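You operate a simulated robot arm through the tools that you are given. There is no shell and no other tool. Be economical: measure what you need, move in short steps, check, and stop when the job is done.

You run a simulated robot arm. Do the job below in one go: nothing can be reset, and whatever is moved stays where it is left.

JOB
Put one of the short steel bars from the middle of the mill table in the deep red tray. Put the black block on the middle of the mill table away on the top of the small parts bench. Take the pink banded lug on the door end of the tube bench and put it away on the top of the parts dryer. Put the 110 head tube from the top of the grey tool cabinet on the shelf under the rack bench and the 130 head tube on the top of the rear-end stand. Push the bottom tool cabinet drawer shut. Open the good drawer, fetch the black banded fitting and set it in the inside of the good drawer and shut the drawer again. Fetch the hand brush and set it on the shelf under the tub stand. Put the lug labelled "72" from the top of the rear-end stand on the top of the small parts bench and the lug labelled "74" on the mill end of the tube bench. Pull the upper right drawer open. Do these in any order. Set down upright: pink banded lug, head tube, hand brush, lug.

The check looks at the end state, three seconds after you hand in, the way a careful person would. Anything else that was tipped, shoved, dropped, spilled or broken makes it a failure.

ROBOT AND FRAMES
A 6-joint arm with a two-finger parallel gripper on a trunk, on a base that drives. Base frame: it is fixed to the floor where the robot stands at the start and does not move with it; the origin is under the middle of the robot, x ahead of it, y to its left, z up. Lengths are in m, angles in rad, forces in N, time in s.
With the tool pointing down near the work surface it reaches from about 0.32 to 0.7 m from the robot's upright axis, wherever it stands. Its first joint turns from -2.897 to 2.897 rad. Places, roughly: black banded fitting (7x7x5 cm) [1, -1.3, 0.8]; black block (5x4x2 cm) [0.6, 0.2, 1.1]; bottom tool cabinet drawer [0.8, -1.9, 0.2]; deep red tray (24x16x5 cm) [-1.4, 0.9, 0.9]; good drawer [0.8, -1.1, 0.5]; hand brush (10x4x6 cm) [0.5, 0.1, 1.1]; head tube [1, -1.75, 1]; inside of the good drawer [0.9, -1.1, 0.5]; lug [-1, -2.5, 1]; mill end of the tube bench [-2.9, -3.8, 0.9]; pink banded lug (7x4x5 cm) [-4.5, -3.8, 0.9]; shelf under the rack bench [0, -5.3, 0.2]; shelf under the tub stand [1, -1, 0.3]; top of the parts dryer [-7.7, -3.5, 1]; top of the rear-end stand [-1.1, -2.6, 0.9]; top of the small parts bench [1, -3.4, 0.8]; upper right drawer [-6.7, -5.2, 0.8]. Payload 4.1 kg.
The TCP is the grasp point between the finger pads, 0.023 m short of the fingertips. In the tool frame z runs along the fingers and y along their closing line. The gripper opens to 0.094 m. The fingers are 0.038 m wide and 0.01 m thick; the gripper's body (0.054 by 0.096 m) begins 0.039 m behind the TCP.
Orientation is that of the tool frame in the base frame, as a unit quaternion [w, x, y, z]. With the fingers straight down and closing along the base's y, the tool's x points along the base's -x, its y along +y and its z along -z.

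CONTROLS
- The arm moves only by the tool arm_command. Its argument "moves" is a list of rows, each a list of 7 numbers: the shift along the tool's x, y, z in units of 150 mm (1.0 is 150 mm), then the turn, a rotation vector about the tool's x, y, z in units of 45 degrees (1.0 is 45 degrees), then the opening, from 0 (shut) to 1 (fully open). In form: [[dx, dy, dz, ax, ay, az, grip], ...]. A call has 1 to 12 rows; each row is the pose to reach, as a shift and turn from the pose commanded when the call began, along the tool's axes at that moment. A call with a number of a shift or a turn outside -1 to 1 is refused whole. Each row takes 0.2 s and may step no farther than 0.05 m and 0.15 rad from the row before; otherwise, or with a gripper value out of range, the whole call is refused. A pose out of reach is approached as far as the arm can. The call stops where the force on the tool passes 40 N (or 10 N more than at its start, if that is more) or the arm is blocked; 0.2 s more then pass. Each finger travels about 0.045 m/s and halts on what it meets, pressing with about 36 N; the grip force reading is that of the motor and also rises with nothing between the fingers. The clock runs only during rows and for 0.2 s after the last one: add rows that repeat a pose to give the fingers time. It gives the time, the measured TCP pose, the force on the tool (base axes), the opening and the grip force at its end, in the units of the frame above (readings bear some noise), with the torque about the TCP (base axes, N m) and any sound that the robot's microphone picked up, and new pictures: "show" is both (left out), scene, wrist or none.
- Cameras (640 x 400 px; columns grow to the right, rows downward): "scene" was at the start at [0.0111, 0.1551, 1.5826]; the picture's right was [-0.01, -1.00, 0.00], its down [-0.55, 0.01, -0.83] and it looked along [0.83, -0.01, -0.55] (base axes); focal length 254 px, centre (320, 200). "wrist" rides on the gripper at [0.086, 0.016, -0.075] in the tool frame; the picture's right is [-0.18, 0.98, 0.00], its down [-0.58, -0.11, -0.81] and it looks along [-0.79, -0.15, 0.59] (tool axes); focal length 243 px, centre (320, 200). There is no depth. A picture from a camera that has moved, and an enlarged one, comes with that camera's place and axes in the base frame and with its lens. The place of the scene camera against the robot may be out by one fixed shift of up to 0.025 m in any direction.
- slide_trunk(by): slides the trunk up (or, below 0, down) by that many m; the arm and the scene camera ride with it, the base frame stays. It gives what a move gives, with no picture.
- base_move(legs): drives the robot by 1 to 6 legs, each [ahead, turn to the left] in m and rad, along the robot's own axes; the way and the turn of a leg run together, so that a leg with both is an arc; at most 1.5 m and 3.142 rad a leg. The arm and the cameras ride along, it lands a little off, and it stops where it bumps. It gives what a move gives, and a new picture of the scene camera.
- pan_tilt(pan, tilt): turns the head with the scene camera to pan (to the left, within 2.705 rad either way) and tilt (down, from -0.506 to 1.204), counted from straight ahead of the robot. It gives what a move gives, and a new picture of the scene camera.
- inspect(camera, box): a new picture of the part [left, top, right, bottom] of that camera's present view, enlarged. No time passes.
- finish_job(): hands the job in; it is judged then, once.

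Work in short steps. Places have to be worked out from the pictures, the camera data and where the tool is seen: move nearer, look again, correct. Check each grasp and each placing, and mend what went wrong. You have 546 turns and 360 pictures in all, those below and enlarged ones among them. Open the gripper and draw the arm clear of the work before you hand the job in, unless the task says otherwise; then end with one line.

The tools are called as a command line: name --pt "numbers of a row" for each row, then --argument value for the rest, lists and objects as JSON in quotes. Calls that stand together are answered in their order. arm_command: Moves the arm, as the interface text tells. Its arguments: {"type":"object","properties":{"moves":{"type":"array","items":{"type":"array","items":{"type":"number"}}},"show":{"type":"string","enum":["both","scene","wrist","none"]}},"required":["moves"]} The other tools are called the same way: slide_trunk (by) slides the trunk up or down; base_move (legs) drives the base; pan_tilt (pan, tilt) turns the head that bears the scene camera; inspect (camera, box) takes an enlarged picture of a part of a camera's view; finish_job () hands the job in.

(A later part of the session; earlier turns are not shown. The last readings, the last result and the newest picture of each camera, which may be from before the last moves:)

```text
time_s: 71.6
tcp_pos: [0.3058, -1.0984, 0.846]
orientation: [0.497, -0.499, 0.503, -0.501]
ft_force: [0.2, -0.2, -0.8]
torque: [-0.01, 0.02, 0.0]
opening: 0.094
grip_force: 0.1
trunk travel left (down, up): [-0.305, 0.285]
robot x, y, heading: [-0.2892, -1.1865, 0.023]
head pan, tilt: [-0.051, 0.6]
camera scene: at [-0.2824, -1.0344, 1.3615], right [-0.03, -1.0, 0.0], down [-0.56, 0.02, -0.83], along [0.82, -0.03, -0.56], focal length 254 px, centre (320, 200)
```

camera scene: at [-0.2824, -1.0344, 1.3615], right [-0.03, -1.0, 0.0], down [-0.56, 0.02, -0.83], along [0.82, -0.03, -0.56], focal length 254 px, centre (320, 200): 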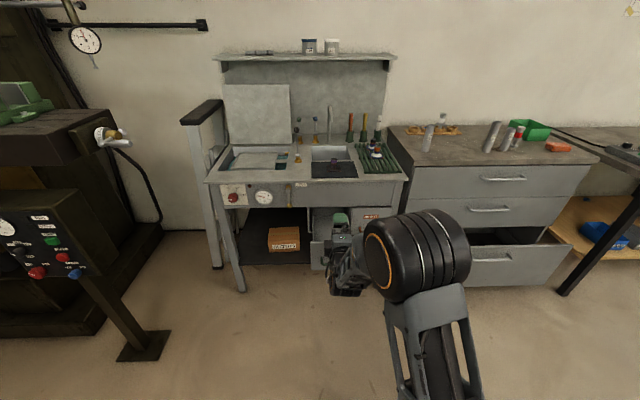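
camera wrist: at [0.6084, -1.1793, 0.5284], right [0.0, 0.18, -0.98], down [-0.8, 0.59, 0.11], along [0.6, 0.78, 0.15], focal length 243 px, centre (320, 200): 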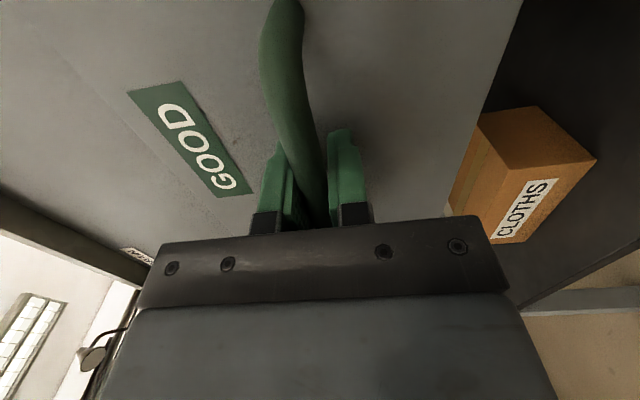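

Zoom at the fittings on the rack.

inspect --camera "scene" --box '[310, 110, 430, 185]'

inspect --camera "scene" --box '[270, 170, 430, 270]'

```text
5.33 times, centred on (370, 148) of scene
camera zoom: at [-0.2824, -1.0344, 1.3615], right [-0.03, -1.0, 0.0], down [-0.56, 0.02, -0.83], along [0.82, -0.03, -0.56], focal length 1353 px, centre (53, 480)
```

zoom: 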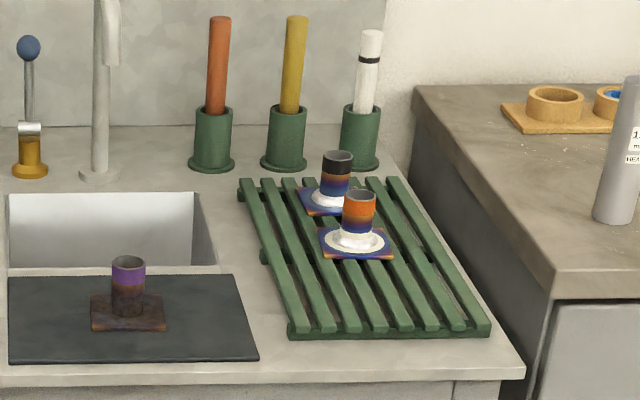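

```text
4.00 times, centred on (350, 220) of scene
camera zoom: at [-0.2824, -1.0344, 1.3615], right [-0.03, -1.0, 0.0], down [-0.56, 0.02, -0.83], along [0.82, -0.03, -0.56], focal length 1014 px, centre (200, 120)
```

zoom: 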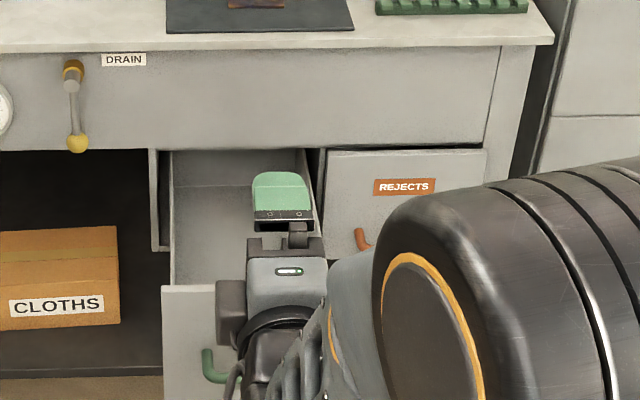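

The orange fitting is 9 cm in front of the black one. The open bottom tool-cabinet drawer would obstruct approach, so I'll push that shut first. I drive to face it.

base_move --legs '[[0, -1.59], [0.7, 0], [0, 1.57]]'

```text
time_s: 82.9
tcp_pos: [0.3296, -1.8032, 0.8448]
orientation: [0.492, -0.494, 0.508, -0.506]
ft_force: [0.7, 0.2, 0.4]
torque: [0.02, 0.01, 0.02]
opening: 0.0942
grip_force: 0.1
trunk travel left (down, up): [-0.305, 0.285]
robot x, y, heading: [-0.2659, -1.885, 0.005]
head pan, tilt: [-0.051, 0.6]
camera scene: at [-0.2567, -1.7269, 1.3615], right [-0.05, -1.0, 0.0], down [-0.56, 0.03, -0.83], along [0.82, -0.04, -0.56], focal length 254 px, centre (320, 200)
```

scene: 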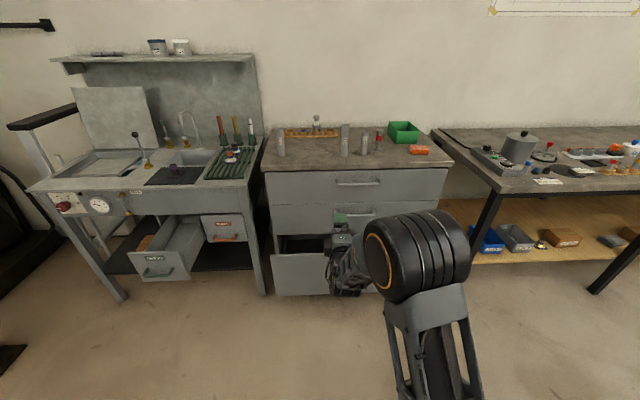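

The bottom drawer front is at about x≈0.69, z 0.03–0.38. I lower, close the fingers and go down to z≈0.28.

slide_trunk --by -0.305

arm_command --pt "0 0.2 0 0 0 0 0" --pt "0 0.4 0 0 0 0 0" --pt "0 0.6 0 0 0 0 0" --pt "0 0.8 0 0 0 0 0" --pt "0 1 0 0 0 0 0" --show "none"

arm_command --pt "0 0.2 0 0 0 0 0" --pt "0 0.4 0 0 0 0 0" --pt "0 0.6 0 0 0 0 0" --show "both"

```text
time_s: 86.0
tcp_pos: [0.3318, -1.8026, 0.5394]
orientation: [0.491, -0.494, 0.508, -0.506]
ft_force: [-0.7, -0.5, -0.8]
torque: [0.03, 0.04, 0.0]
opening: 0.0939
grip_force: 0.1
trunk travel left (down, up): [0.0, 0.59]
robot x, y, heading: [-0.2688, -1.8789, -0.002]
head pan, tilt: [-0.051, 0.6]
```

```text
time_s: 87.2
tcp_pos: [0.3305, -1.7964, 0.3889]
orientation: [0.49, -0.492, 0.51, -0.507]
ft_force: [0.2, -0.1, 0.3]
torque: [-0.02, 0.0, 0.01]
opening: 0.0
grip_force: 13.4
out of reach, approached as far as the arm can: row 3, 4, 5
trunk travel left (down, up): [0.0, 0.59]
robot x, y, heading: [-0.267, -1.8803, 0.004]
head pan, tilt: [-0.051, 0.6]
```

```text
time_s: 88.0
tcp_pos: [0.3284, -1.7937, 0.3003]
orientation: [0.49, -0.493, 0.51, -0.507]
ft_force: [0.4, -0.1, 0.4]
torque: [0.0, 0.01, -0.01]
opening: 0.0002
grip_force: 35.9
trunk travel left (down, up): [0.0, 0.59]
robot x, y, heading: [-0.2655, -1.8763, 0.003]
head pan, tilt: [-0.051, 0.6]
camera scene: at [-0.2568, -1.727, 1.0566], right [-0.05, -1.0, 0.0], down [-0.56, 0.03, -0.83], along [0.82, -0.04, -0.56], focal length 254 px, centre (320, 200)
camera wrist: at [0.2518, -1.8762, 0.2833], right [0.0, 0.18, -0.98], down [-0.79, 0.61, 0.11], along [0.62, 0.77, 0.15], focal length 243 px, centre (320, 200)
```

scene: 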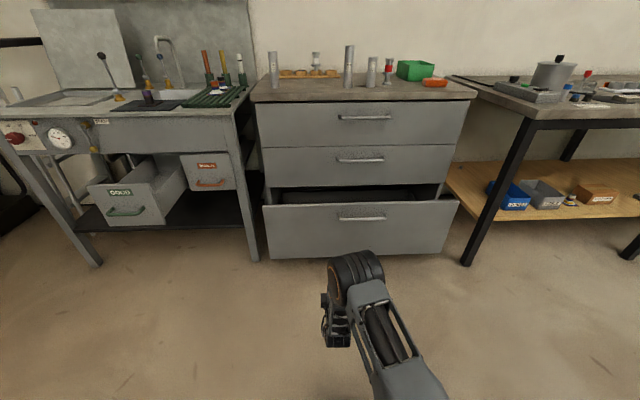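
wrist: 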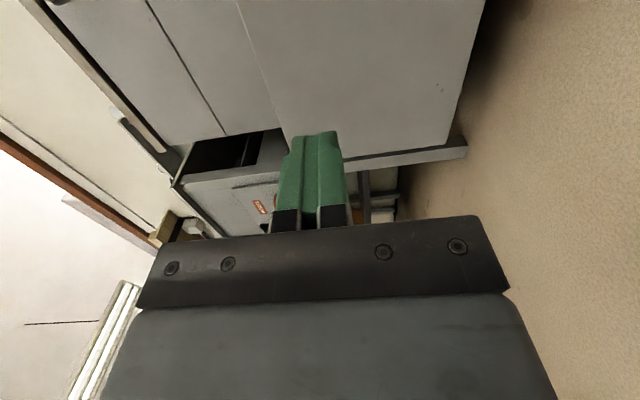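

Drawer centre is near y≈-1.95, handle z≈0.32. I lower 5 cm more, angle slightly right and drive forward to push.

arm_command --pt "0 0.2 0 0 0 0 0" --pt "0 0.4 0 0 0 0 0" --show "none"

base_move --legs '[[0, -0.12], [0.34, 0]]'

```text
time_s: 88.6
tcp_pos: [0.3279, -1.7934, 0.2405]
orientation: [0.491, -0.493, 0.509, -0.507]
ft_force: [-0.5, -0.4, 0.2]
torque: [0.02, 0.01, -0.05]
opening: 0.0
grip_force: 36.1
trunk travel left (down, up): [0.0, 0.59]
robot x, y, heading: [-0.2665, -1.8727, 0.0]
head pan, tilt: [-0.051, 0.6]
```

```text
time_s: 91.3
tcp_pos: [0.6666, -1.9131, 0.2412]
orientation: [0.457, -0.459, 0.541, -0.537]
ft_force: [-1.1, -0.4, 0.5]
torque: [-0.02, -0.01, -0.01]
opening: 0.0
grip_force: 35.8
trunk travel left (down, up): [0.0, 0.59]
robot x, y, heading: [0.0676, -1.9179, -0.135]
head pan, tilt: [-0.051, 0.6]
camera scene: at [0.0988, -1.7737, 1.0565], right [-0.18, -0.98, 0.0], down [-0.56, 0.1, -0.83], along [0.81, -0.15, -0.56], focal length 254 px, centre (320, 200)
```

scene: 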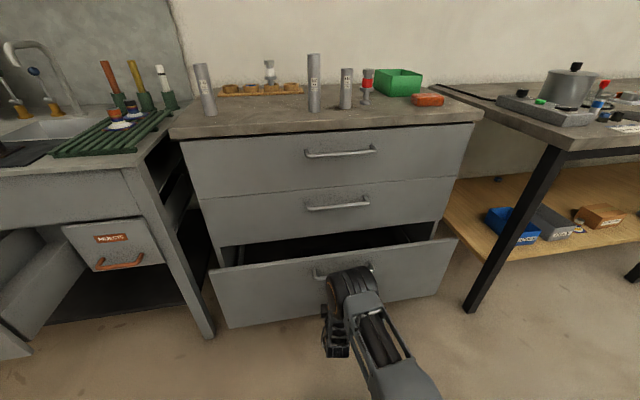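

Not in contact yet; keep driving in small legs.

base_move --legs '[[0.12, 0]]'

```text
time_s: 92.7
tcp_pos: [0.7803, -1.929, 0.24]
orientation: [0.456, -0.459, 0.541, -0.538]
ft_force: [-0.4, -0.1, 0.1]
torque: [0.03, -0.02, 0.0]
opening: 0.0
grip_force: 36.2
trunk travel left (down, up): [0.0, 0.59]
robot x, y, heading: [0.1846, -1.9346, -0.128]
head pan, tilt: [-0.051, 0.6]
stopped in leg 1: the force on the tool passed its limit (the readings are from after the stop); the commanded pose is now the measured one
camera scene: at [0.2141, -1.7885, 1.0564], right [-0.18, -0.98, 0.0], down [-0.56, 0.1, -0.83], along [0.81, -0.15, -0.56], focal length 254 px, centre (320, 200)
```

scene: 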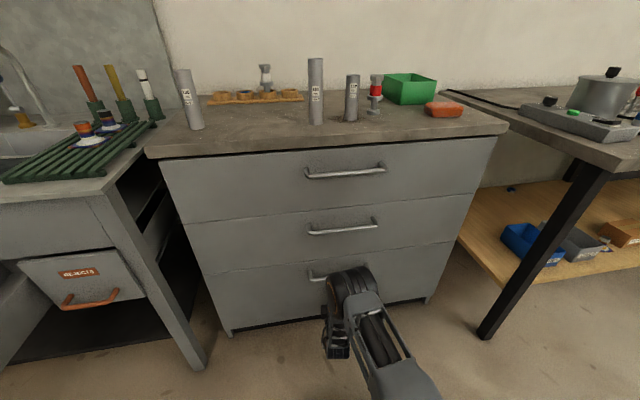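

inspect --camera "scene" --box '[140, 130, 500, 355]'

inspect --camera "scene" --box '[150, 40, 470, 160]'

```text
1.78 times, centred on (320, 242) of scene
camera zoom: at [0.2141, -1.7885, 1.0564], right [-0.18, -0.98, 0.0], down [-0.56, 0.1, -0.83], along [0.81, -0.15, -0.56], focal length 451 px, centre (320, 124)
```

zoom: 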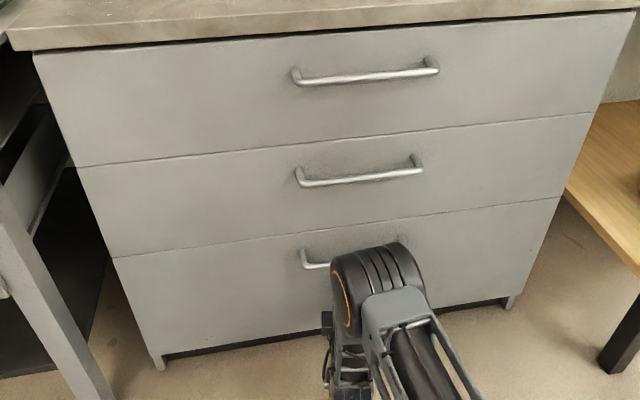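

```text
2.00 times, centred on (310, 100) of scene
camera zoom: at [0.2141, -1.7885, 1.0564], right [-0.18, -0.98, 0.0], down [-0.56, 0.1, -0.83], along [0.81, -0.15, -0.56], focal length 507 px, centre (340, 400)
```

zoom: 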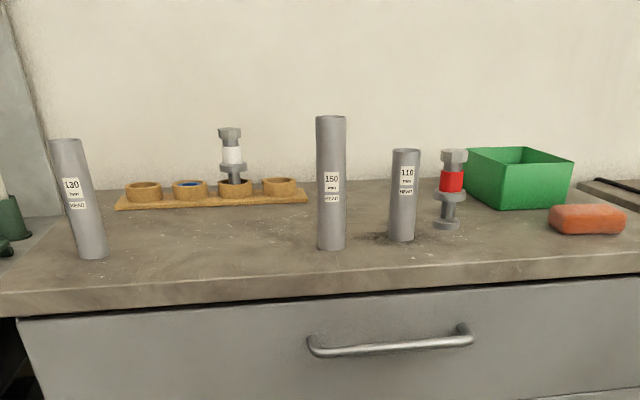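

Drawer is shut; tubes read 130, 150, 110 (left to right). I back off, raise the trunk, and rotate to tool-down.

base_move --legs '[[-0.4, 0]]'

slide_trunk --by 0.42

arm_command --pt "0 -0.2 0 -0.1 0.1 0.1 0.6" --pt "0 -0.4 0 -0.2 0.2 0.2 0.6" --pt "0 -0.6 0 -0.3 0.3 0.3 0.6" --pt "0 -0.8 0 -0.4 0.4 0.4 0.6" --pt "0 -1 0 -0.5 0.5 0.5 0.6" --pt "0 -1 0 -0.6 0.6 0.6 0.6" --pt "0 -1 0 -0.7 0.7 0.7 0.6" --pt "0 -1 0 -0.77 0.77 0.77 0.6" --show "none"

arm_command --pt "0 0 0 -0.1 0.1 0.1 0.6" --pt "0 0 0 -0.2 0.2 0.2 0.6" --pt "0 0 0 -0.3 0.3 0.3 0.6" --pt "0 0 0 -0.4 0.4 0.4 0.6" --pt "0 0 0 -0.5 0.5 0.5 0.6" --pt "0 0 0 -0.6 0.6 0.6 0.6" --pt "0 0 0 -0.7 0.7 0.7 0.6" --pt "0 0 0 -0.77 0.77 0.77 0.6" --show "both"

```text
time_s: 95.2
tcp_pos: [0.3736, -1.8686, 0.2397]
orientation: [0.46, -0.464, 0.536, -0.534]
ft_force: [-0.8, -0.1, -0.3]
torque: [-0.03, -0.01, -0.02]
opening: 0.0
grip_force: 36.3
trunk travel left (down, up): [0.0, 0.59]
robot x, y, heading: [-0.2252, -1.8863, -0.112]
head pan, tilt: [-0.051, 0.6]
camera scene: at [-0.1949, -1.7386, 1.0565], right [-0.16, -0.99, 0.0], down [-0.56, 0.09, -0.83], along [0.81, -0.13, -0.56], focal length 254 px, centre (320, 200)
```

scene: 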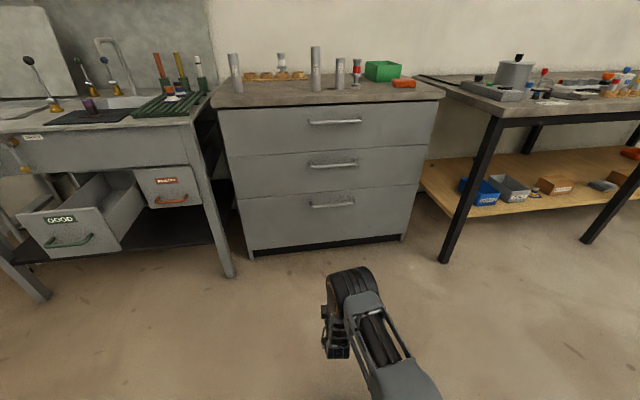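

```text
refused: 0.42 is not a number from -0.4 to 0.4
```

```text
time_s: 97.0
tcp_pos: [0.3756, -1.8696, 0.3908]
orientation: [0.265, -0.225, 0.886, -0.308]
ft_force: [-0.7, -0.5, -0.7]
torque: [0.0, 0.04, -0.03]
opening: 0.0563
grip_force: 0.1
trunk travel left (down, up): [0.0, 0.59]
robot x, y, heading: [-0.2243, -1.886, -0.109]
head pan, tilt: [-0.051, 0.6]
```

```text
time_s: 98.8
tcp_pos: [0.3748, -1.869, 0.3908]
orientation: [-0.003, 0.073, 0.997, 0.0]
ft_force: [0.3, -0.6, 0.0]
torque: [-0.02, 0.02, -0.03]
opening: 0.0563
grip_force: 0.0
trunk travel left (down, up): [0.0, 0.59]
robot x, y, heading: [-0.2253, -1.8842, -0.109]
head pan, tilt: [-0.051, 0.6]
camera scene: at [-0.1949, -1.7386, 1.0565], right [-0.16, -0.99, 0.0], down [-0.56, 0.09, -0.83], along [0.81, -0.13, -0.56], focal length 254 px, centre (320, 200)
camera wrist: at [0.2918, -1.8396, 0.4651], right [0.33, 0.95, 0.0], down [0.56, -0.19, 0.8], along [0.76, -0.26, -0.6], focal length 243 px, centre (320, 200)
```

scene: 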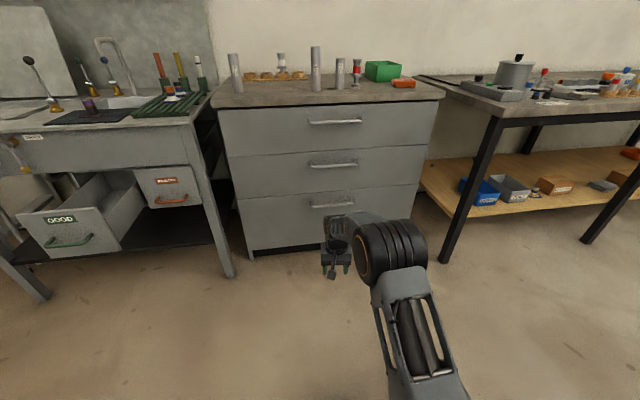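
wrist: 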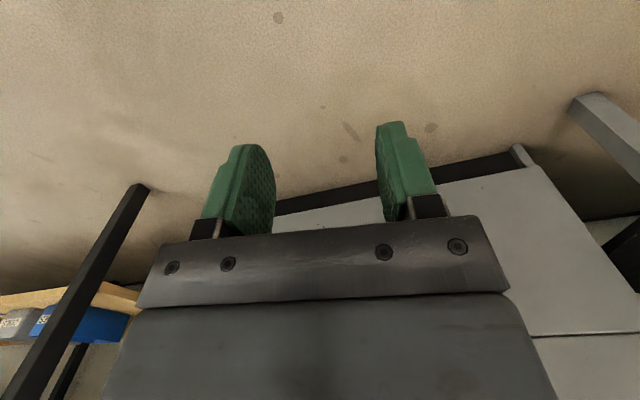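

Works. Now raise trunk and drive to stand before the draining rack.

slide_trunk --by 0.4

slide_trunk --by 0.19

base_move --legs '[[0, 1.67], [0.434, 0], [0, -1.57], [0.4, 0]]'

```text
time_s: 102.6
tcp_pos: [0.3738, -1.8684, 0.7913]
orientation: [-0.002, 0.072, 0.997, 0.0]
ft_force: [0.1, -0.2, 0.2]
torque: [-0.02, -0.02, 0.01]
opening: 0.0565
grip_force: 0.0
trunk travel left (down, up): [-0.4, 0.19]
robot x, y, heading: [-0.222, -1.883, -0.109]
head pan, tilt: [-0.051, 0.6]
```

```text
time_s: 104.7
tcp_pos: [0.3746, -1.869, 0.9805]
orientation: [-0.003, 0.073, 0.997, 0.001]
ft_force: [0.1, -0.1, 0.0]
torque: [-0.02, 0.0, 0.01]
opening: 0.0562
grip_force: 0.1
trunk travel left (down, up): [-0.59, 0.0]
robot x, y, heading: [-0.222, -1.8873, -0.113]
head pan, tilt: [-0.051, 0.6]
```

```text
time_s: 117.1
tcp_pos: [0.7775, -1.3972, 0.9807]
orientation: [-0.003, 0.029, 1.0, 0.0]
ft_force: [0.9, 0.5, 0.2]
torque: [0.02, 0.02, -0.03]
opening: 0.0563
grip_force: 0.0
trunk travel left (down, up): [-0.59, 0.0]
robot x, y, heading: [0.1828, -1.4701, -0.02]
head pan, tilt: [-0.051, 0.6]
camera scene: at [0.1974, -1.3171, 1.6465], right [-0.07, -1.0, 0.0], down [-0.56, 0.04, -0.82], along [0.82, -0.06, -0.57], focal length 254 px, centre (320, 200)
```

scene: 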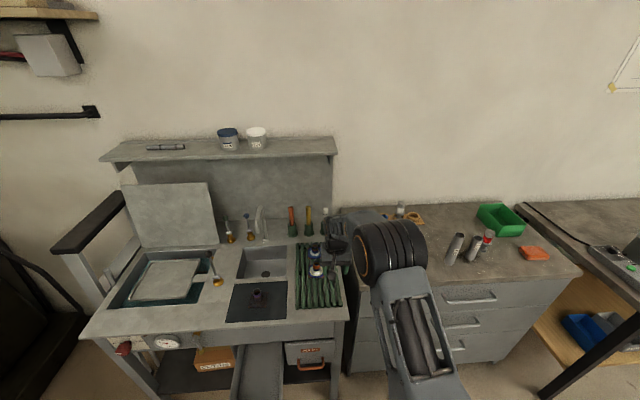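

Look with the wrist camera and zoom the scene.

inspect --camera "wrist" --box '[0, 0, 640, 400]'

inspect --camera "scene" --box '[270, 200, 390, 310]'

```text
1.00 times, centred on (320, 200) of wrist
camera zoom: at [0.6918, -1.3759, 1.0546], right [0.24, 0.97, 0.0], down [0.58, -0.14, 0.8], along [0.78, -0.19, -0.6], focal length 243 px, centre (320, 200)
```

zoom: 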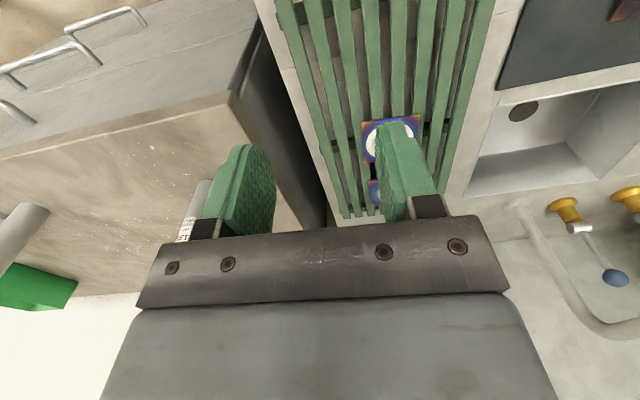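

```text
3.64 times, centred on (330, 255) of scene
camera zoom: at [0.1974, -1.3171, 1.6465], right [-0.07, -1.0, 0.0], down [-0.56, 0.04, -0.82], along [0.82, -0.06, -0.57], focal length 922 px, centre (284, 0)
```

zoom: 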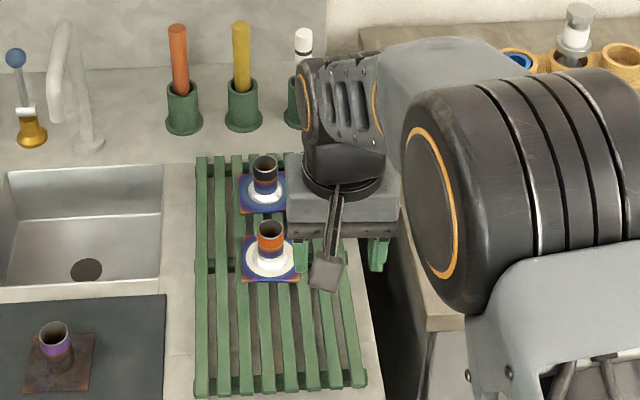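

Black fitting ≈ (0.98, -1.335), its top z≈0.885. Drive in 17 cm and re-look.

base_move --legs '[[0.17, 0]]'

arm_command --pt "0 0.2 0 0 0 0 0.8" --pt "0 0.4 0 0 0 0 0.8" --show "wrist"

inspect --camera "scene" --box '[260, 200, 420, 310]'

```text
time_s: 118.6
tcp_pos: [0.9509, -1.4044, 0.9805]
orientation: [-0.002, 0.029, 1.0, 0.0]
ft_force: [-0.3, -0.6, 0.2]
torque: [-0.05, 0.02, -0.01]
opening: 0.0563
grip_force: 0.0
trunk travel left (down, up): [-0.59, 0.0]
robot x, y, heading: [0.3587, -1.4721, -0.031]
head pan, tilt: [-0.051, 0.6]
camera scene: at [0.3721, -1.3213, 1.6465], right [-0.08, -1.0, 0.0], down [-0.56, 0.04, -0.82], along [0.82, -0.06, -0.57], focal length 254 px, centre (320, 200)
```

scene: 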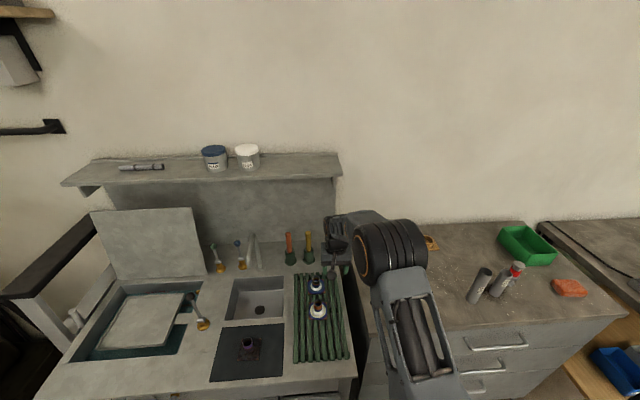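

```text
time_s: 119.2
tcp_pos: [0.9536, -1.3409, 0.9805]
orientation: [-0.003, 0.03, 1.0, 0.0]
ft_force: [0.3, 0.2, -0.3]
torque: [-0.02, -0.02, 0.01]
opening: 0.0753
grip_force: 0.1
trunk travel left (down, up): [-0.59, 0.0]
robot x, y, heading: [0.3548, -1.4708, -0.031]
head pan, tilt: [-0.051, 0.6]
camera wrist: at [0.8683, -1.3184, 1.0532], right [0.24, 0.97, 0.0], down [0.58, -0.14, 0.8], along [0.78, -0.2, -0.6], focal length 243 px, centre (320, 200)
```

wrist: 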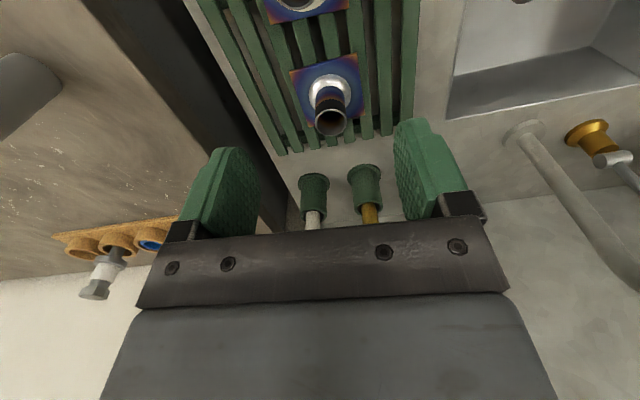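

```text
3.64 times, centred on (340, 255) of scene
camera zoom: at [0.3713, -1.3206, 1.6464], right [-0.08, -1.0, 0.0], down [-0.56, 0.04, -0.83], along [0.82, -0.06, -0.56], focal length 922 px, centre (247, 0)
```

zoom: 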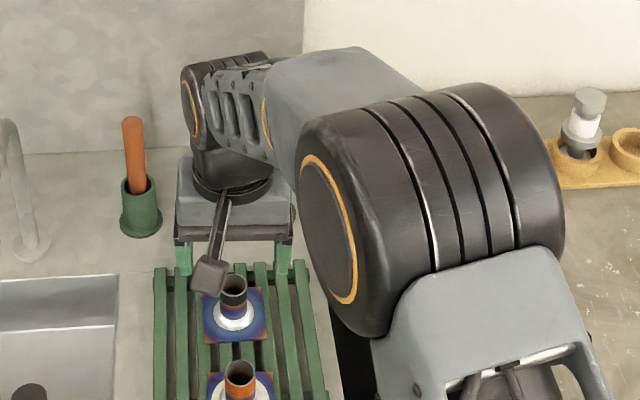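

Wrist view puts the black fitting at (0.988, -1.340). Move over and descend to z 0.872, then close.

arm_command --pt "-0.22 0.02 0 0 0 0 0.8" --pt "-0.227 0.02 0.25 0 0 0 0.8" --pt "-0.227 0.02 0.5 0 0 0 0.8" --pt "-0.227 0.02 0.72 0 0 0 0.8" --show "wrist"

```text
time_s: 120.2
tcp_pos: [0.9877, -1.3393, 0.8719]
orientation: [-0.003, 0.031, 1.0, 0.0]
ft_force: [0.0, -0.5, -0.9]
torque: [0.01, 0.0, -0.01]
opening: 0.075
grip_force: 0.1
trunk travel left (down, up): [-0.59, 0.0]
robot x, y, heading: [0.3571, -1.4715, -0.025]
head pan, tilt: [-0.051, 0.6]
camera wrist: at [0.904, -1.317, 0.9459], right [0.24, 0.97, 0.0], down [0.58, -0.14, 0.8], along [0.78, -0.2, -0.6], focal length 243 px, centre (320, 200)
```

wrist: 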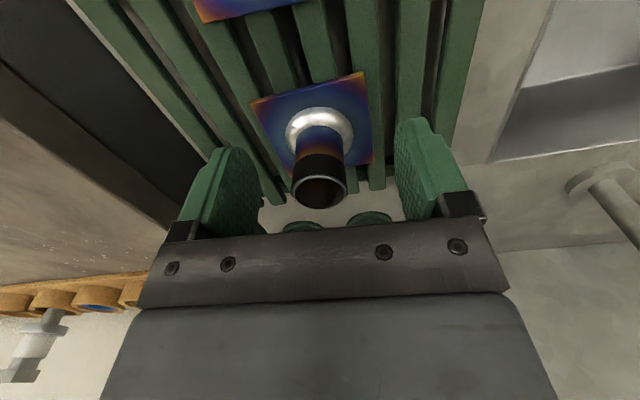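

Fitting is between the pads. Close and lift.

arm_command --pt "0 0 0 0 0 0 0.2" --pt "0 0 0 0 0 0 0.2" --pt "0 0 0 0 0 0 0.1" --pt "0 0 0 0 0 0 0.1" --pt "0 0 0 0 0 0 0.1" --pt "0 0 0 0 0 0 0.1" --pt "0 0 -0.2 0 0 0 0.1" --pt "0 0 -0.5 0 0 0 0.1" --pt "0 0 -0.72 0 0 0 0.1" --show "wrist"

```text
time_s: 122.2
tcp_pos: [0.9895, -1.3421, 0.9791]
orientation: [-0.003, 0.03, 1.0, 0.001]
ft_force: [-0.5, 1.3, -1.9]
torque: [0.0, 0.05, -0.01]
opening: 0.028
grip_force: 35.8
trunk travel left (down, up): [-0.59, 0.0]
robot x, y, heading: [0.3608, -1.4736, -0.025]
head pan, tilt: [-0.051, 0.6]
camera wrist: at [0.9045, -1.3195, 1.0539], right [0.24, 0.97, 0.0], down [0.58, -0.14, 0.8], along [0.78, -0.2, -0.6], focal length 243 px, centre (320, 200)
```

wrist: 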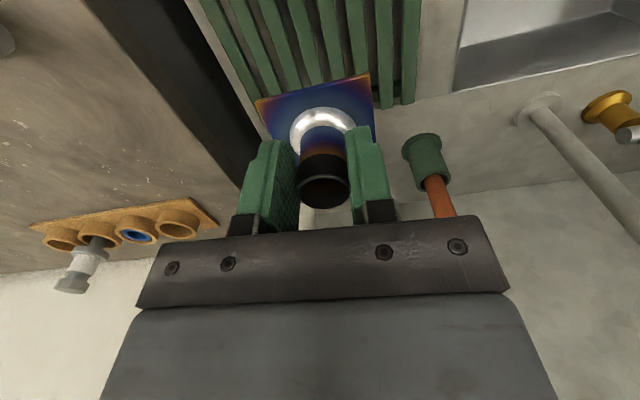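

Fitting held. Back away and reposition in front of the open drawer.

base_move --legs '[[-0.405, 0], [0, 1.6], [0.23, 0], [0, -1.57]]'

slide_trunk --by -0.2

pan_tilt --pan -0.1 --tilt 0.8

```text
time_s: 133.7
tcp_pos: [0.5875, -1.1023, 0.9798]
orientation: [-0.001, 0.028, 1.0, 0.001]
ft_force: [-0.1, 0.4, -1.6]
torque: [0.04, -0.03, -0.01]
opening: 0.0278
grip_force: 36.0
trunk travel left (down, up): [-0.59, 0.0]
robot x, y, heading: [-0.0471, -1.2323, -0.02]
head pan, tilt: [-0.051, 0.6]
camera scene: at [-0.0318, -1.0838, 1.6465], right [-0.07, -1.0, 0.0], down [-0.56, 0.04, -0.82], along [0.82, -0.06, -0.57], focal length 254 px, centre (320, 200)
```

scene: 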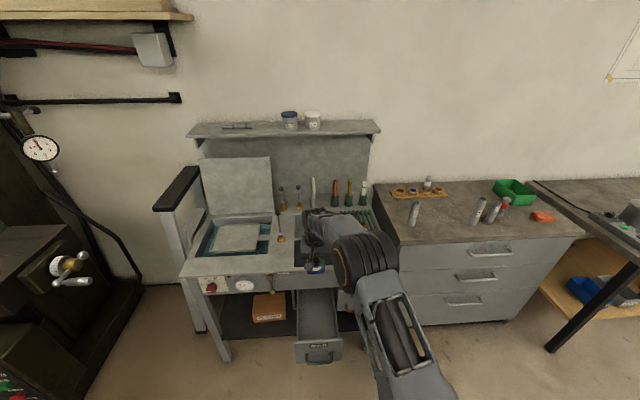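

```text
time_s: 135.9
tcp_pos: [0.5872, -1.1024, 0.7802]
orientation: [-0.003, 0.028, 1.0, 0.001]
ft_force: [-0.2, 0.8, -1.6]
torque: [0.02, 0.06, 0.01]
opening: 0.0279
grip_force: 36.6
trunk travel left (down, up): [-0.39, 0.2]
robot x, y, heading: [-0.0456, -1.2324, -0.019]
head pan, tilt: [-0.051, 0.6]
```

```text
time_s: 136.6
tcp_pos: [0.5878, -1.1021, 0.7789]
orientation: [-0.003, 0.028, 1.0, 0.0]
ft_force: [0.1, -0.3, -1.4]
torque: [0.0, 0.01, 0.02]
opening: 0.0277
grip_force: 35.9
trunk travel left (down, up): [-0.39, 0.2]
robot x, y, heading: [-0.0449, -1.2365, -0.019]
head pan, tilt: [-0.099, 0.799]
camera scene: at [-0.0399, -1.087, 1.4297], right [-0.12, -0.99, 0.0], down [-0.71, 0.09, -0.7], along [0.69, -0.08, -0.72], focal length 254 px, centre (320, 200)
```

scene: 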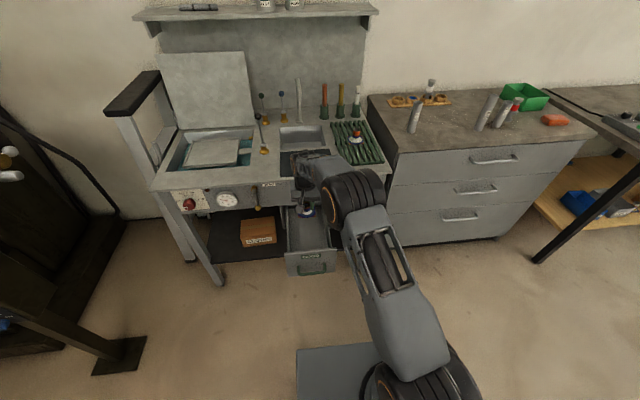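

inspect --camera "wrist" --box '[0, 0, 640, 400]'

inspect --camera "scene" --box '[250, 140, 390, 280]'

```text
1.00 times, centred on (320, 200) of wrist
camera zoom: at [0.5016, -1.08, 0.8536], right [0.24, 0.97, 0.0], down [0.58, -0.14, 0.8], along [0.78, -0.19, -0.6], focal length 243 px, centre (320, 200)
```

zoom: 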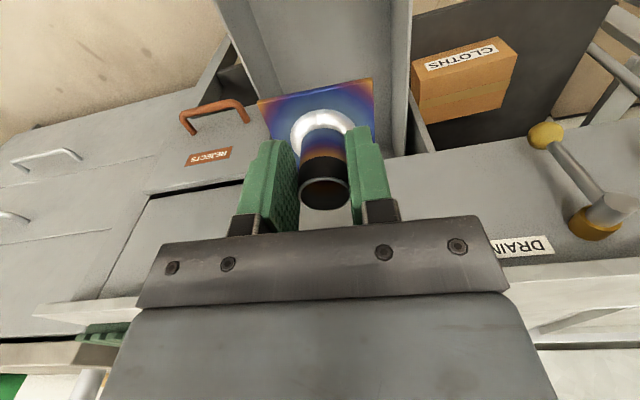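

```text
2.86 times, centred on (320, 210) of scene
camera zoom: at [-0.0399, -1.087, 1.4297], right [-0.12, -0.99, 0.0], down [-0.71, 0.09, -0.7], along [0.69, -0.08, -0.72], focal length 725 px, centre (320, 171)
```

zoom: 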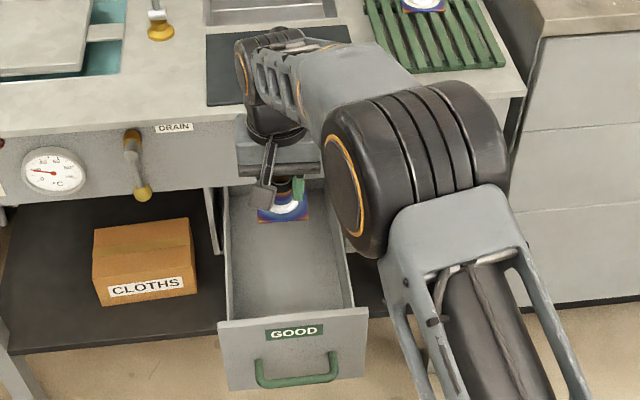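

The wrist camera housing sits 8.6 cm behind the hand, so I shift 5 cm deeper to clear the drawer front before lowering.

arm_command --pt "-0.12 -0.01 0 0 0 0 0.1" --pt "-0.24 -0.02 0 0 0 0 0.1" --pt "-0.36 -0.02 0 0 0 0 0.1" --show "none"

slide_trunk --by -0.2

inspect --camera "wrist" --box '[0, 0, 640, 400]'

inspect --camera "scene" --box '[230, 80, 390, 200]'

```text
time_s: 137.4
tcp_pos: [0.6396, -1.1088, 0.7788]
orientation: [-0.002, 0.029, 1.0, 0.001]
ft_force: [0.9, 0.0, -2.3]
torque: [-0.01, 0.05, -0.01]
opening: 0.0277
grip_force: 36.2
trunk travel left (down, up): [-0.39, 0.2]
robot x, y, heading: [-0.045, -1.2355, -0.02]
head pan, tilt: [-0.099, 0.799]
```

```text
time_s: 139.6
tcp_pos: [0.6386, -1.1084, 0.5791]
orientation: [-0.003, 0.029, 1.0, 0.001]
ft_force: [0.1, -0.3, -2.2]
torque: [-0.01, 0.06, 0.0]
opening: 0.028
grip_force: 36.1
trunk travel left (down, up): [-0.19, 0.4]
robot x, y, heading: [-0.0472, -1.2298, -0.023]
head pan, tilt: [-0.099, 0.799]
```

```text
1.00 times, centred on (320, 200) of wrist
camera zoom: at [0.554, -1.086, 0.6533], right [0.24, 0.97, 0.0], down [0.58, -0.14, 0.8], along [0.78, -0.19, -0.6], focal length 243 px, centre (320, 200)
```

zoom: 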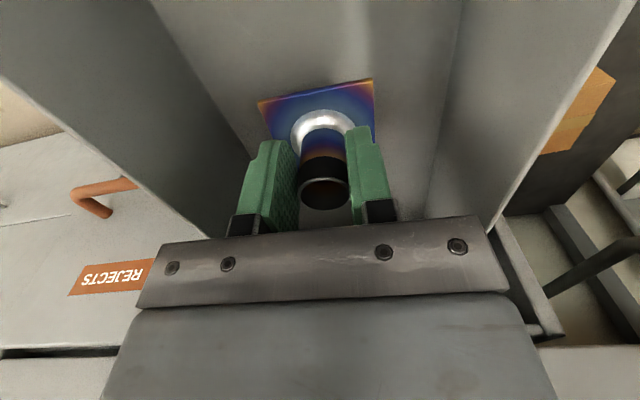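

```text
3.33 times, centred on (310, 140) of scene
camera zoom: at [-0.04, -1.0871, 1.2297], right [-0.12, -0.99, 0.0], down [-0.71, 0.09, -0.7], along [0.69, -0.08, -0.72], focal length 846 px, centre (353, 400)
```

zoom: 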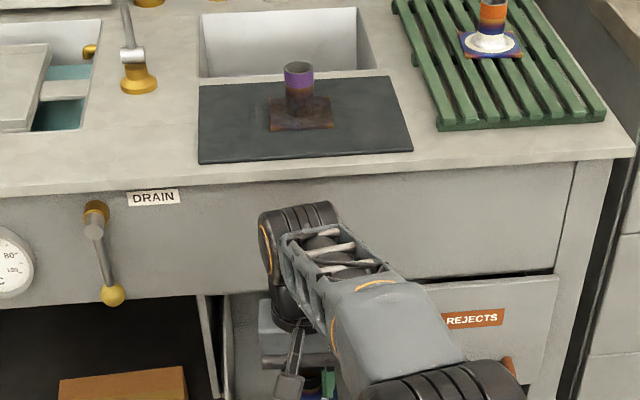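

Good clearance. Lower further, then creep to contact.

slide_trunk --by -0.09

arm_command --pt "0 0 0.05 0 0 0 0.1" --pt "0 0 0.1 0 0 0 0.1" --pt "0 0 0.15 0 0 0 0.1" --pt "0 0 0.2 0 0 0 0.1" --pt "0 0 0.25 0 0 0 0.1" --pt "0 0 0.3 0 0 0 0.1" --show "both"

```text
time_s: 140.6
tcp_pos: [0.6423, -1.1092, 0.5125]
orientation: [0.007, 0.029, 1.0, 0.001]
ft_force: [1.5, -0.8, 13.5]
torque: [-0.3, 0.24, 0.02]
opening: 0.0282
grip_force: 35.8
trunk travel left (down, up): [-0.113, 0.477]
robot x, y, heading: [-0.0476, -1.2389, -0.019]
head pan, tilt: [-0.099, 0.799]
stopped: the force on the tool passed its limit (the readings are from after the stop); the commanded pose is now the measured one
```

```text
time_s: 141.0
tcp_pos: [0.6458, -1.1095, 0.5136]
orientation: [0.015, 0.029, 0.999, 0.002]
ft_force: [1.2, 0.4, 12.9]
torque: [-0.47, 0.27, 0.04]
opening: 0.0275
grip_force: 36.0
trunk travel left (down, up): [-0.113, 0.477]
robot x, y, heading: [-0.0423, -1.2386, -0.019]
head pan, tilt: [-0.099, 0.799]
stopped in row 2: the force on the tool passed its limit (the readings are from after the stop); the commanded pose is now the measured one
camera scene: at [-0.0409, -1.0873, 1.1527], right [-0.12, -0.99, 0.0], down [-0.71, 0.09, -0.7], along [0.69, -0.08, -0.72], focal length 254 px, centre (320, 200)
camera wrist: at [0.5579, -1.0866, 0.5848], right [0.24, 0.97, 0.01], down [0.55, -0.15, 0.82], along [0.8, -0.19, -0.57], focal length 243 px, centre (320, 200)
```

scene: 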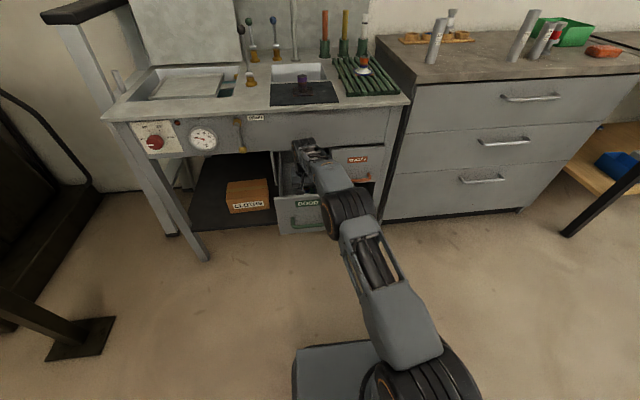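
wrist: 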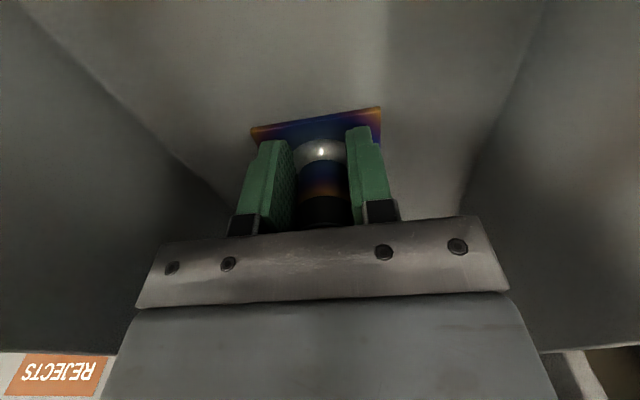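

Contact with the drawer floor. Release.

arm_command --pt "0 0 -0.01 0 0 0 0.3" --pt "0 0 -0.01 0 0 0 0.5" --pt "0 0 -0.01 0 0 0 0.6" --pt "0 0 -0.01 0 0 0 0.6" --pt "0 0 -0.01 0 0 0 0.6" --show "wrist"

```text
time_s: 142.2
tcp_pos: [0.6437, -1.108, 0.514]
orientation: [0.012, 0.029, 1.0, 0.002]
ft_force: [1.2, 6.4, 20.1]
torque: [-0.42, 0.34, -0.07]
opening: 0.0541
grip_force: 0.1
trunk travel left (down, up): [-0.113, 0.477]
robot x, y, heading: [-0.044, -1.2325, -0.02]
head pan, tilt: [-0.099, 0.799]
camera wrist: at [0.5562, -1.0859, 0.5851], right [0.24, 0.97, 0.01], down [0.55, -0.15, 0.82], along [0.8, -0.19, -0.57], focal length 243 px, centre (320, 200)
```

wrist: 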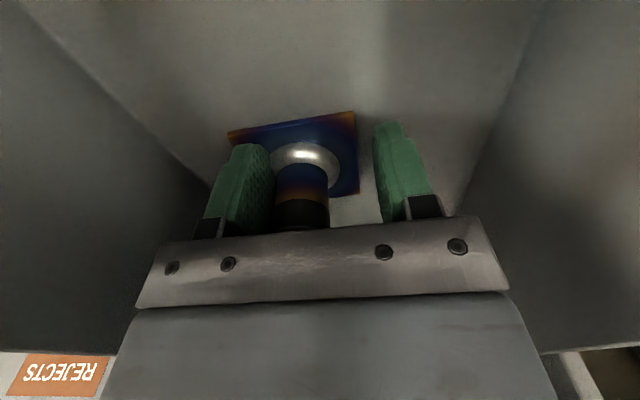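

Released but still some upward force; raise gently and look.

arm_command --pt "0 0 -0.1 0 0 0 0.6" --pt "0 0 -0.2 0 0 0 0.8" --pt "0 0 -0.4 0 0 0 0.8" --pt "0 0 -0.6 0 0 0 0.8" --show "wrist"

```text
time_s: 143.2
tcp_pos: [0.6412, -1.1081, 0.6012]
orientation: [0.011, 0.029, 1.0, 0.003]
ft_force: [-0.3, 0.5, -0.7]
torque: [-0.02, 0.04, 0.02]
opening: 0.0751
grip_force: 0.0
trunk travel left (down, up): [-0.113, 0.477]
robot x, y, heading: [-0.0479, -1.2332, -0.023]
head pan, tilt: [-0.099, 0.799]
camera wrist: at [0.5549, -1.0864, 0.6731], right [0.24, 0.97, 0.01], down [0.56, -0.15, 0.82], along [0.79, -0.19, -0.58], focal length 243 px, centre (320, 200)
```

wrist: 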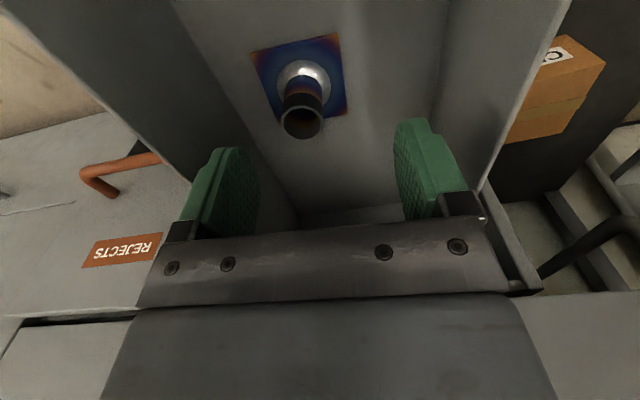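

Fitting stands upright in the drawer. Raise, back off, lower with closed fingers and push the handle shut.

slide_trunk --by 0.15

base_move --legs '[[-0.28, 0]]'

slide_trunk --by -0.2

arm_command --pt "0 0 0 0 0 0 0" --pt "0 0 0 0 0 0 0" --pt "0 0 0 0 0 0 0" --pt "0 0 0 0 0 0 0" --pt "0 0 0 0 0 0 0" --show "both"

```text
time_s: 145.0
tcp_pos: [0.6414, -1.1094, 0.751]
orientation: [0.011, 0.029, 1.0, 0.002]
ft_force: [0.3, 0.4, 0.3]
torque: [-0.02, 0.01, 0.01]
opening: 0.075
grip_force: 0.1
trunk travel left (down, up): [-0.263, 0.327]
robot x, y, heading: [-0.0445, -1.2327, -0.031]
head pan, tilt: [-0.099, 0.799]
```

```text
time_s: 147.0
tcp_pos: [0.3509, -1.1025, 0.7502]
orientation: [0.011, 0.031, 0.999, 0.002]
ft_force: [0.6, 0.7, -0.7]
torque: [0.02, 0.03, 0.02]
opening: 0.0754
grip_force: 0.0
trunk travel left (down, up): [-0.263, 0.327]
robot x, y, heading: [-0.3348, -1.2239, -0.025]
head pan, tilt: [-0.099, 0.799]
camera scene: at [-0.3296, -1.0804, 1.3029], right [-0.12, -0.99, 0.0], down [-0.71, 0.09, -0.7], along [0.69, -0.09, -0.72], focal length 254 px, centre (320, 200)
```

scene: 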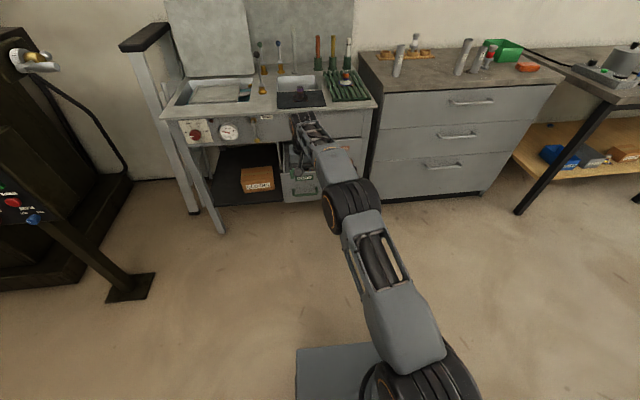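

```text
time_s: 149.1
tcp_pos: [0.353, -1.1034, 0.5505]
orientation: [0.011, 0.031, 0.999, 0.003]
ft_force: [-0.1, 0.4, -0.2]
torque: [-0.01, -0.01, -0.02]
opening: 0.0752
grip_force: 0.0
trunk travel left (down, up): [-0.063, 0.527]
robot x, y, heading: [-0.3352, -1.2278, -0.021]
head pan, tilt: [-0.099, 0.799]
```

```text
time_s: 150.3
tcp_pos: [0.3523, -1.104, 0.5512]
orientation: [0.011, 0.03, 0.999, 0.002]
ft_force: [0.3, -0.1, 0.8]
torque: [-0.05, 0.01, 0.0]
opening: 0.0
grip_force: 34.7
trunk travel left (down, up): [-0.063, 0.527]
robot x, y, heading: [-0.3391, -1.2279, -0.026]
head pan, tilt: [-0.099, 0.799]
camera scene: at [-0.3298, -1.0805, 1.1029], right [-0.12, -0.99, 0.0], down [-0.71, 0.09, -0.7], along [0.69, -0.09, -0.72], focal length 254 px, centre (320, 200)
camera wrist: at [0.2651, -1.0809, 0.6232], right [0.24, 0.97, 0.01], down [0.56, -0.15, 0.82], along [0.79, -0.19, -0.58], focal length 243 px, centre (320, 200)
```

scene: 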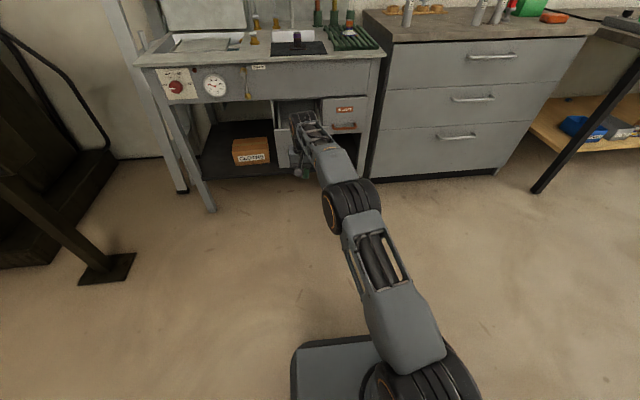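
wrist: 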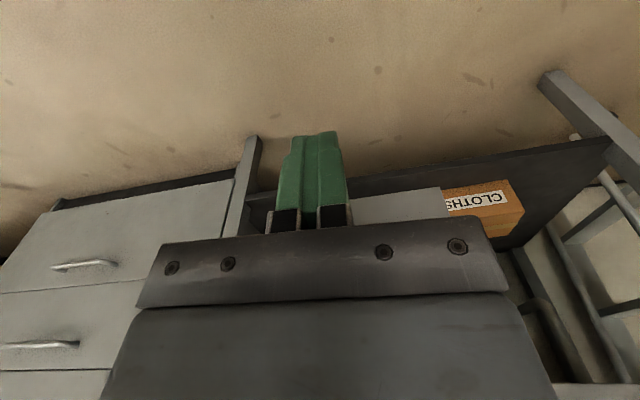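

base_move --legs '[[0.2, 0]]'

```text
time_s: 151.9
tcp_pos: [0.5528, -1.1006, 0.5514]
orientation: [0.011, 0.026, 1.0, 0.002]
ft_force: [-0.1, 0.5, 0.5]
torque: [0.01, 0.0, 0.0]
opening: 0.0002
grip_force: 35.9
trunk travel left (down, up): [-0.063, 0.527]
robot x, y, heading: [-0.1368, -1.2332, -0.016]
head pan, tilt: [-0.099, 0.799]
camera scene: at [-0.1302, -1.0843, 1.1029], right [-0.11, -0.99, 0.0], down [-0.71, 0.08, -0.7], along [0.69, -0.08, -0.72], focal length 254 px, centre (320, 200)
```

scene: 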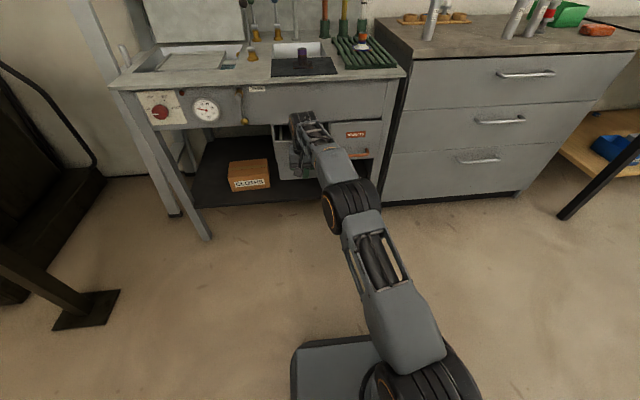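

base_move --legs '[[0.15, 0]]'

inspect --camera "scene" --box '[200, 70, 420, 220]'

```text
time_s: 153.1
tcp_pos: [0.6471, -1.1041, 0.552]
orientation: [-0.005, 0.027, 1.0, 0.001]
ft_force: [-7.1, -0.7, 3.0]
torque: [0.0, -0.06, 0.05]
opening: 0.0
grip_force: 36.1
trunk travel left (down, up): [-0.063, 0.527]
robot x, y, heading: [-0.0379, -1.2307, -0.017]
head pan, tilt: [-0.099, 0.799]
stopped in leg 1: the force on the tool passed its limit (the readings are from after the stop); the commanded pose is now the measured one
camera scene: at [-0.0282, -1.0862, 1.1028], right [-0.12, -0.99, 0.0], down [-0.71, 0.08, -0.7], along [0.69, -0.08, -0.72], focal length 254 px, centre (320, 200)
```

scene: 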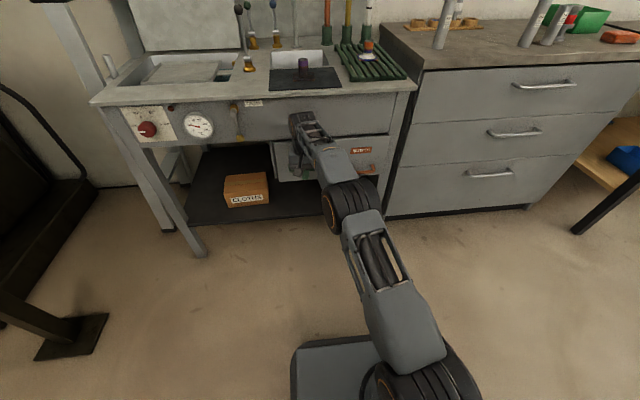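

```text
2.67 times, centred on (310, 145) of scene
camera zoom: at [-0.0282, -1.0862, 1.1028], right [-0.12, -0.99, 0.0], down [-0.71, 0.08, -0.7], along [0.69, -0.08, -0.72], focal length 676 px, centre (347, 347)
```

zoom: 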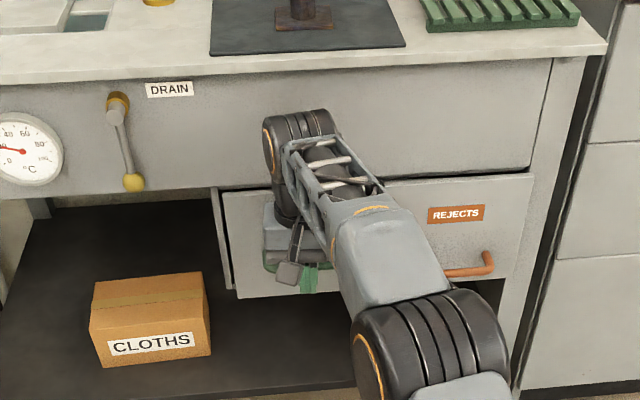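

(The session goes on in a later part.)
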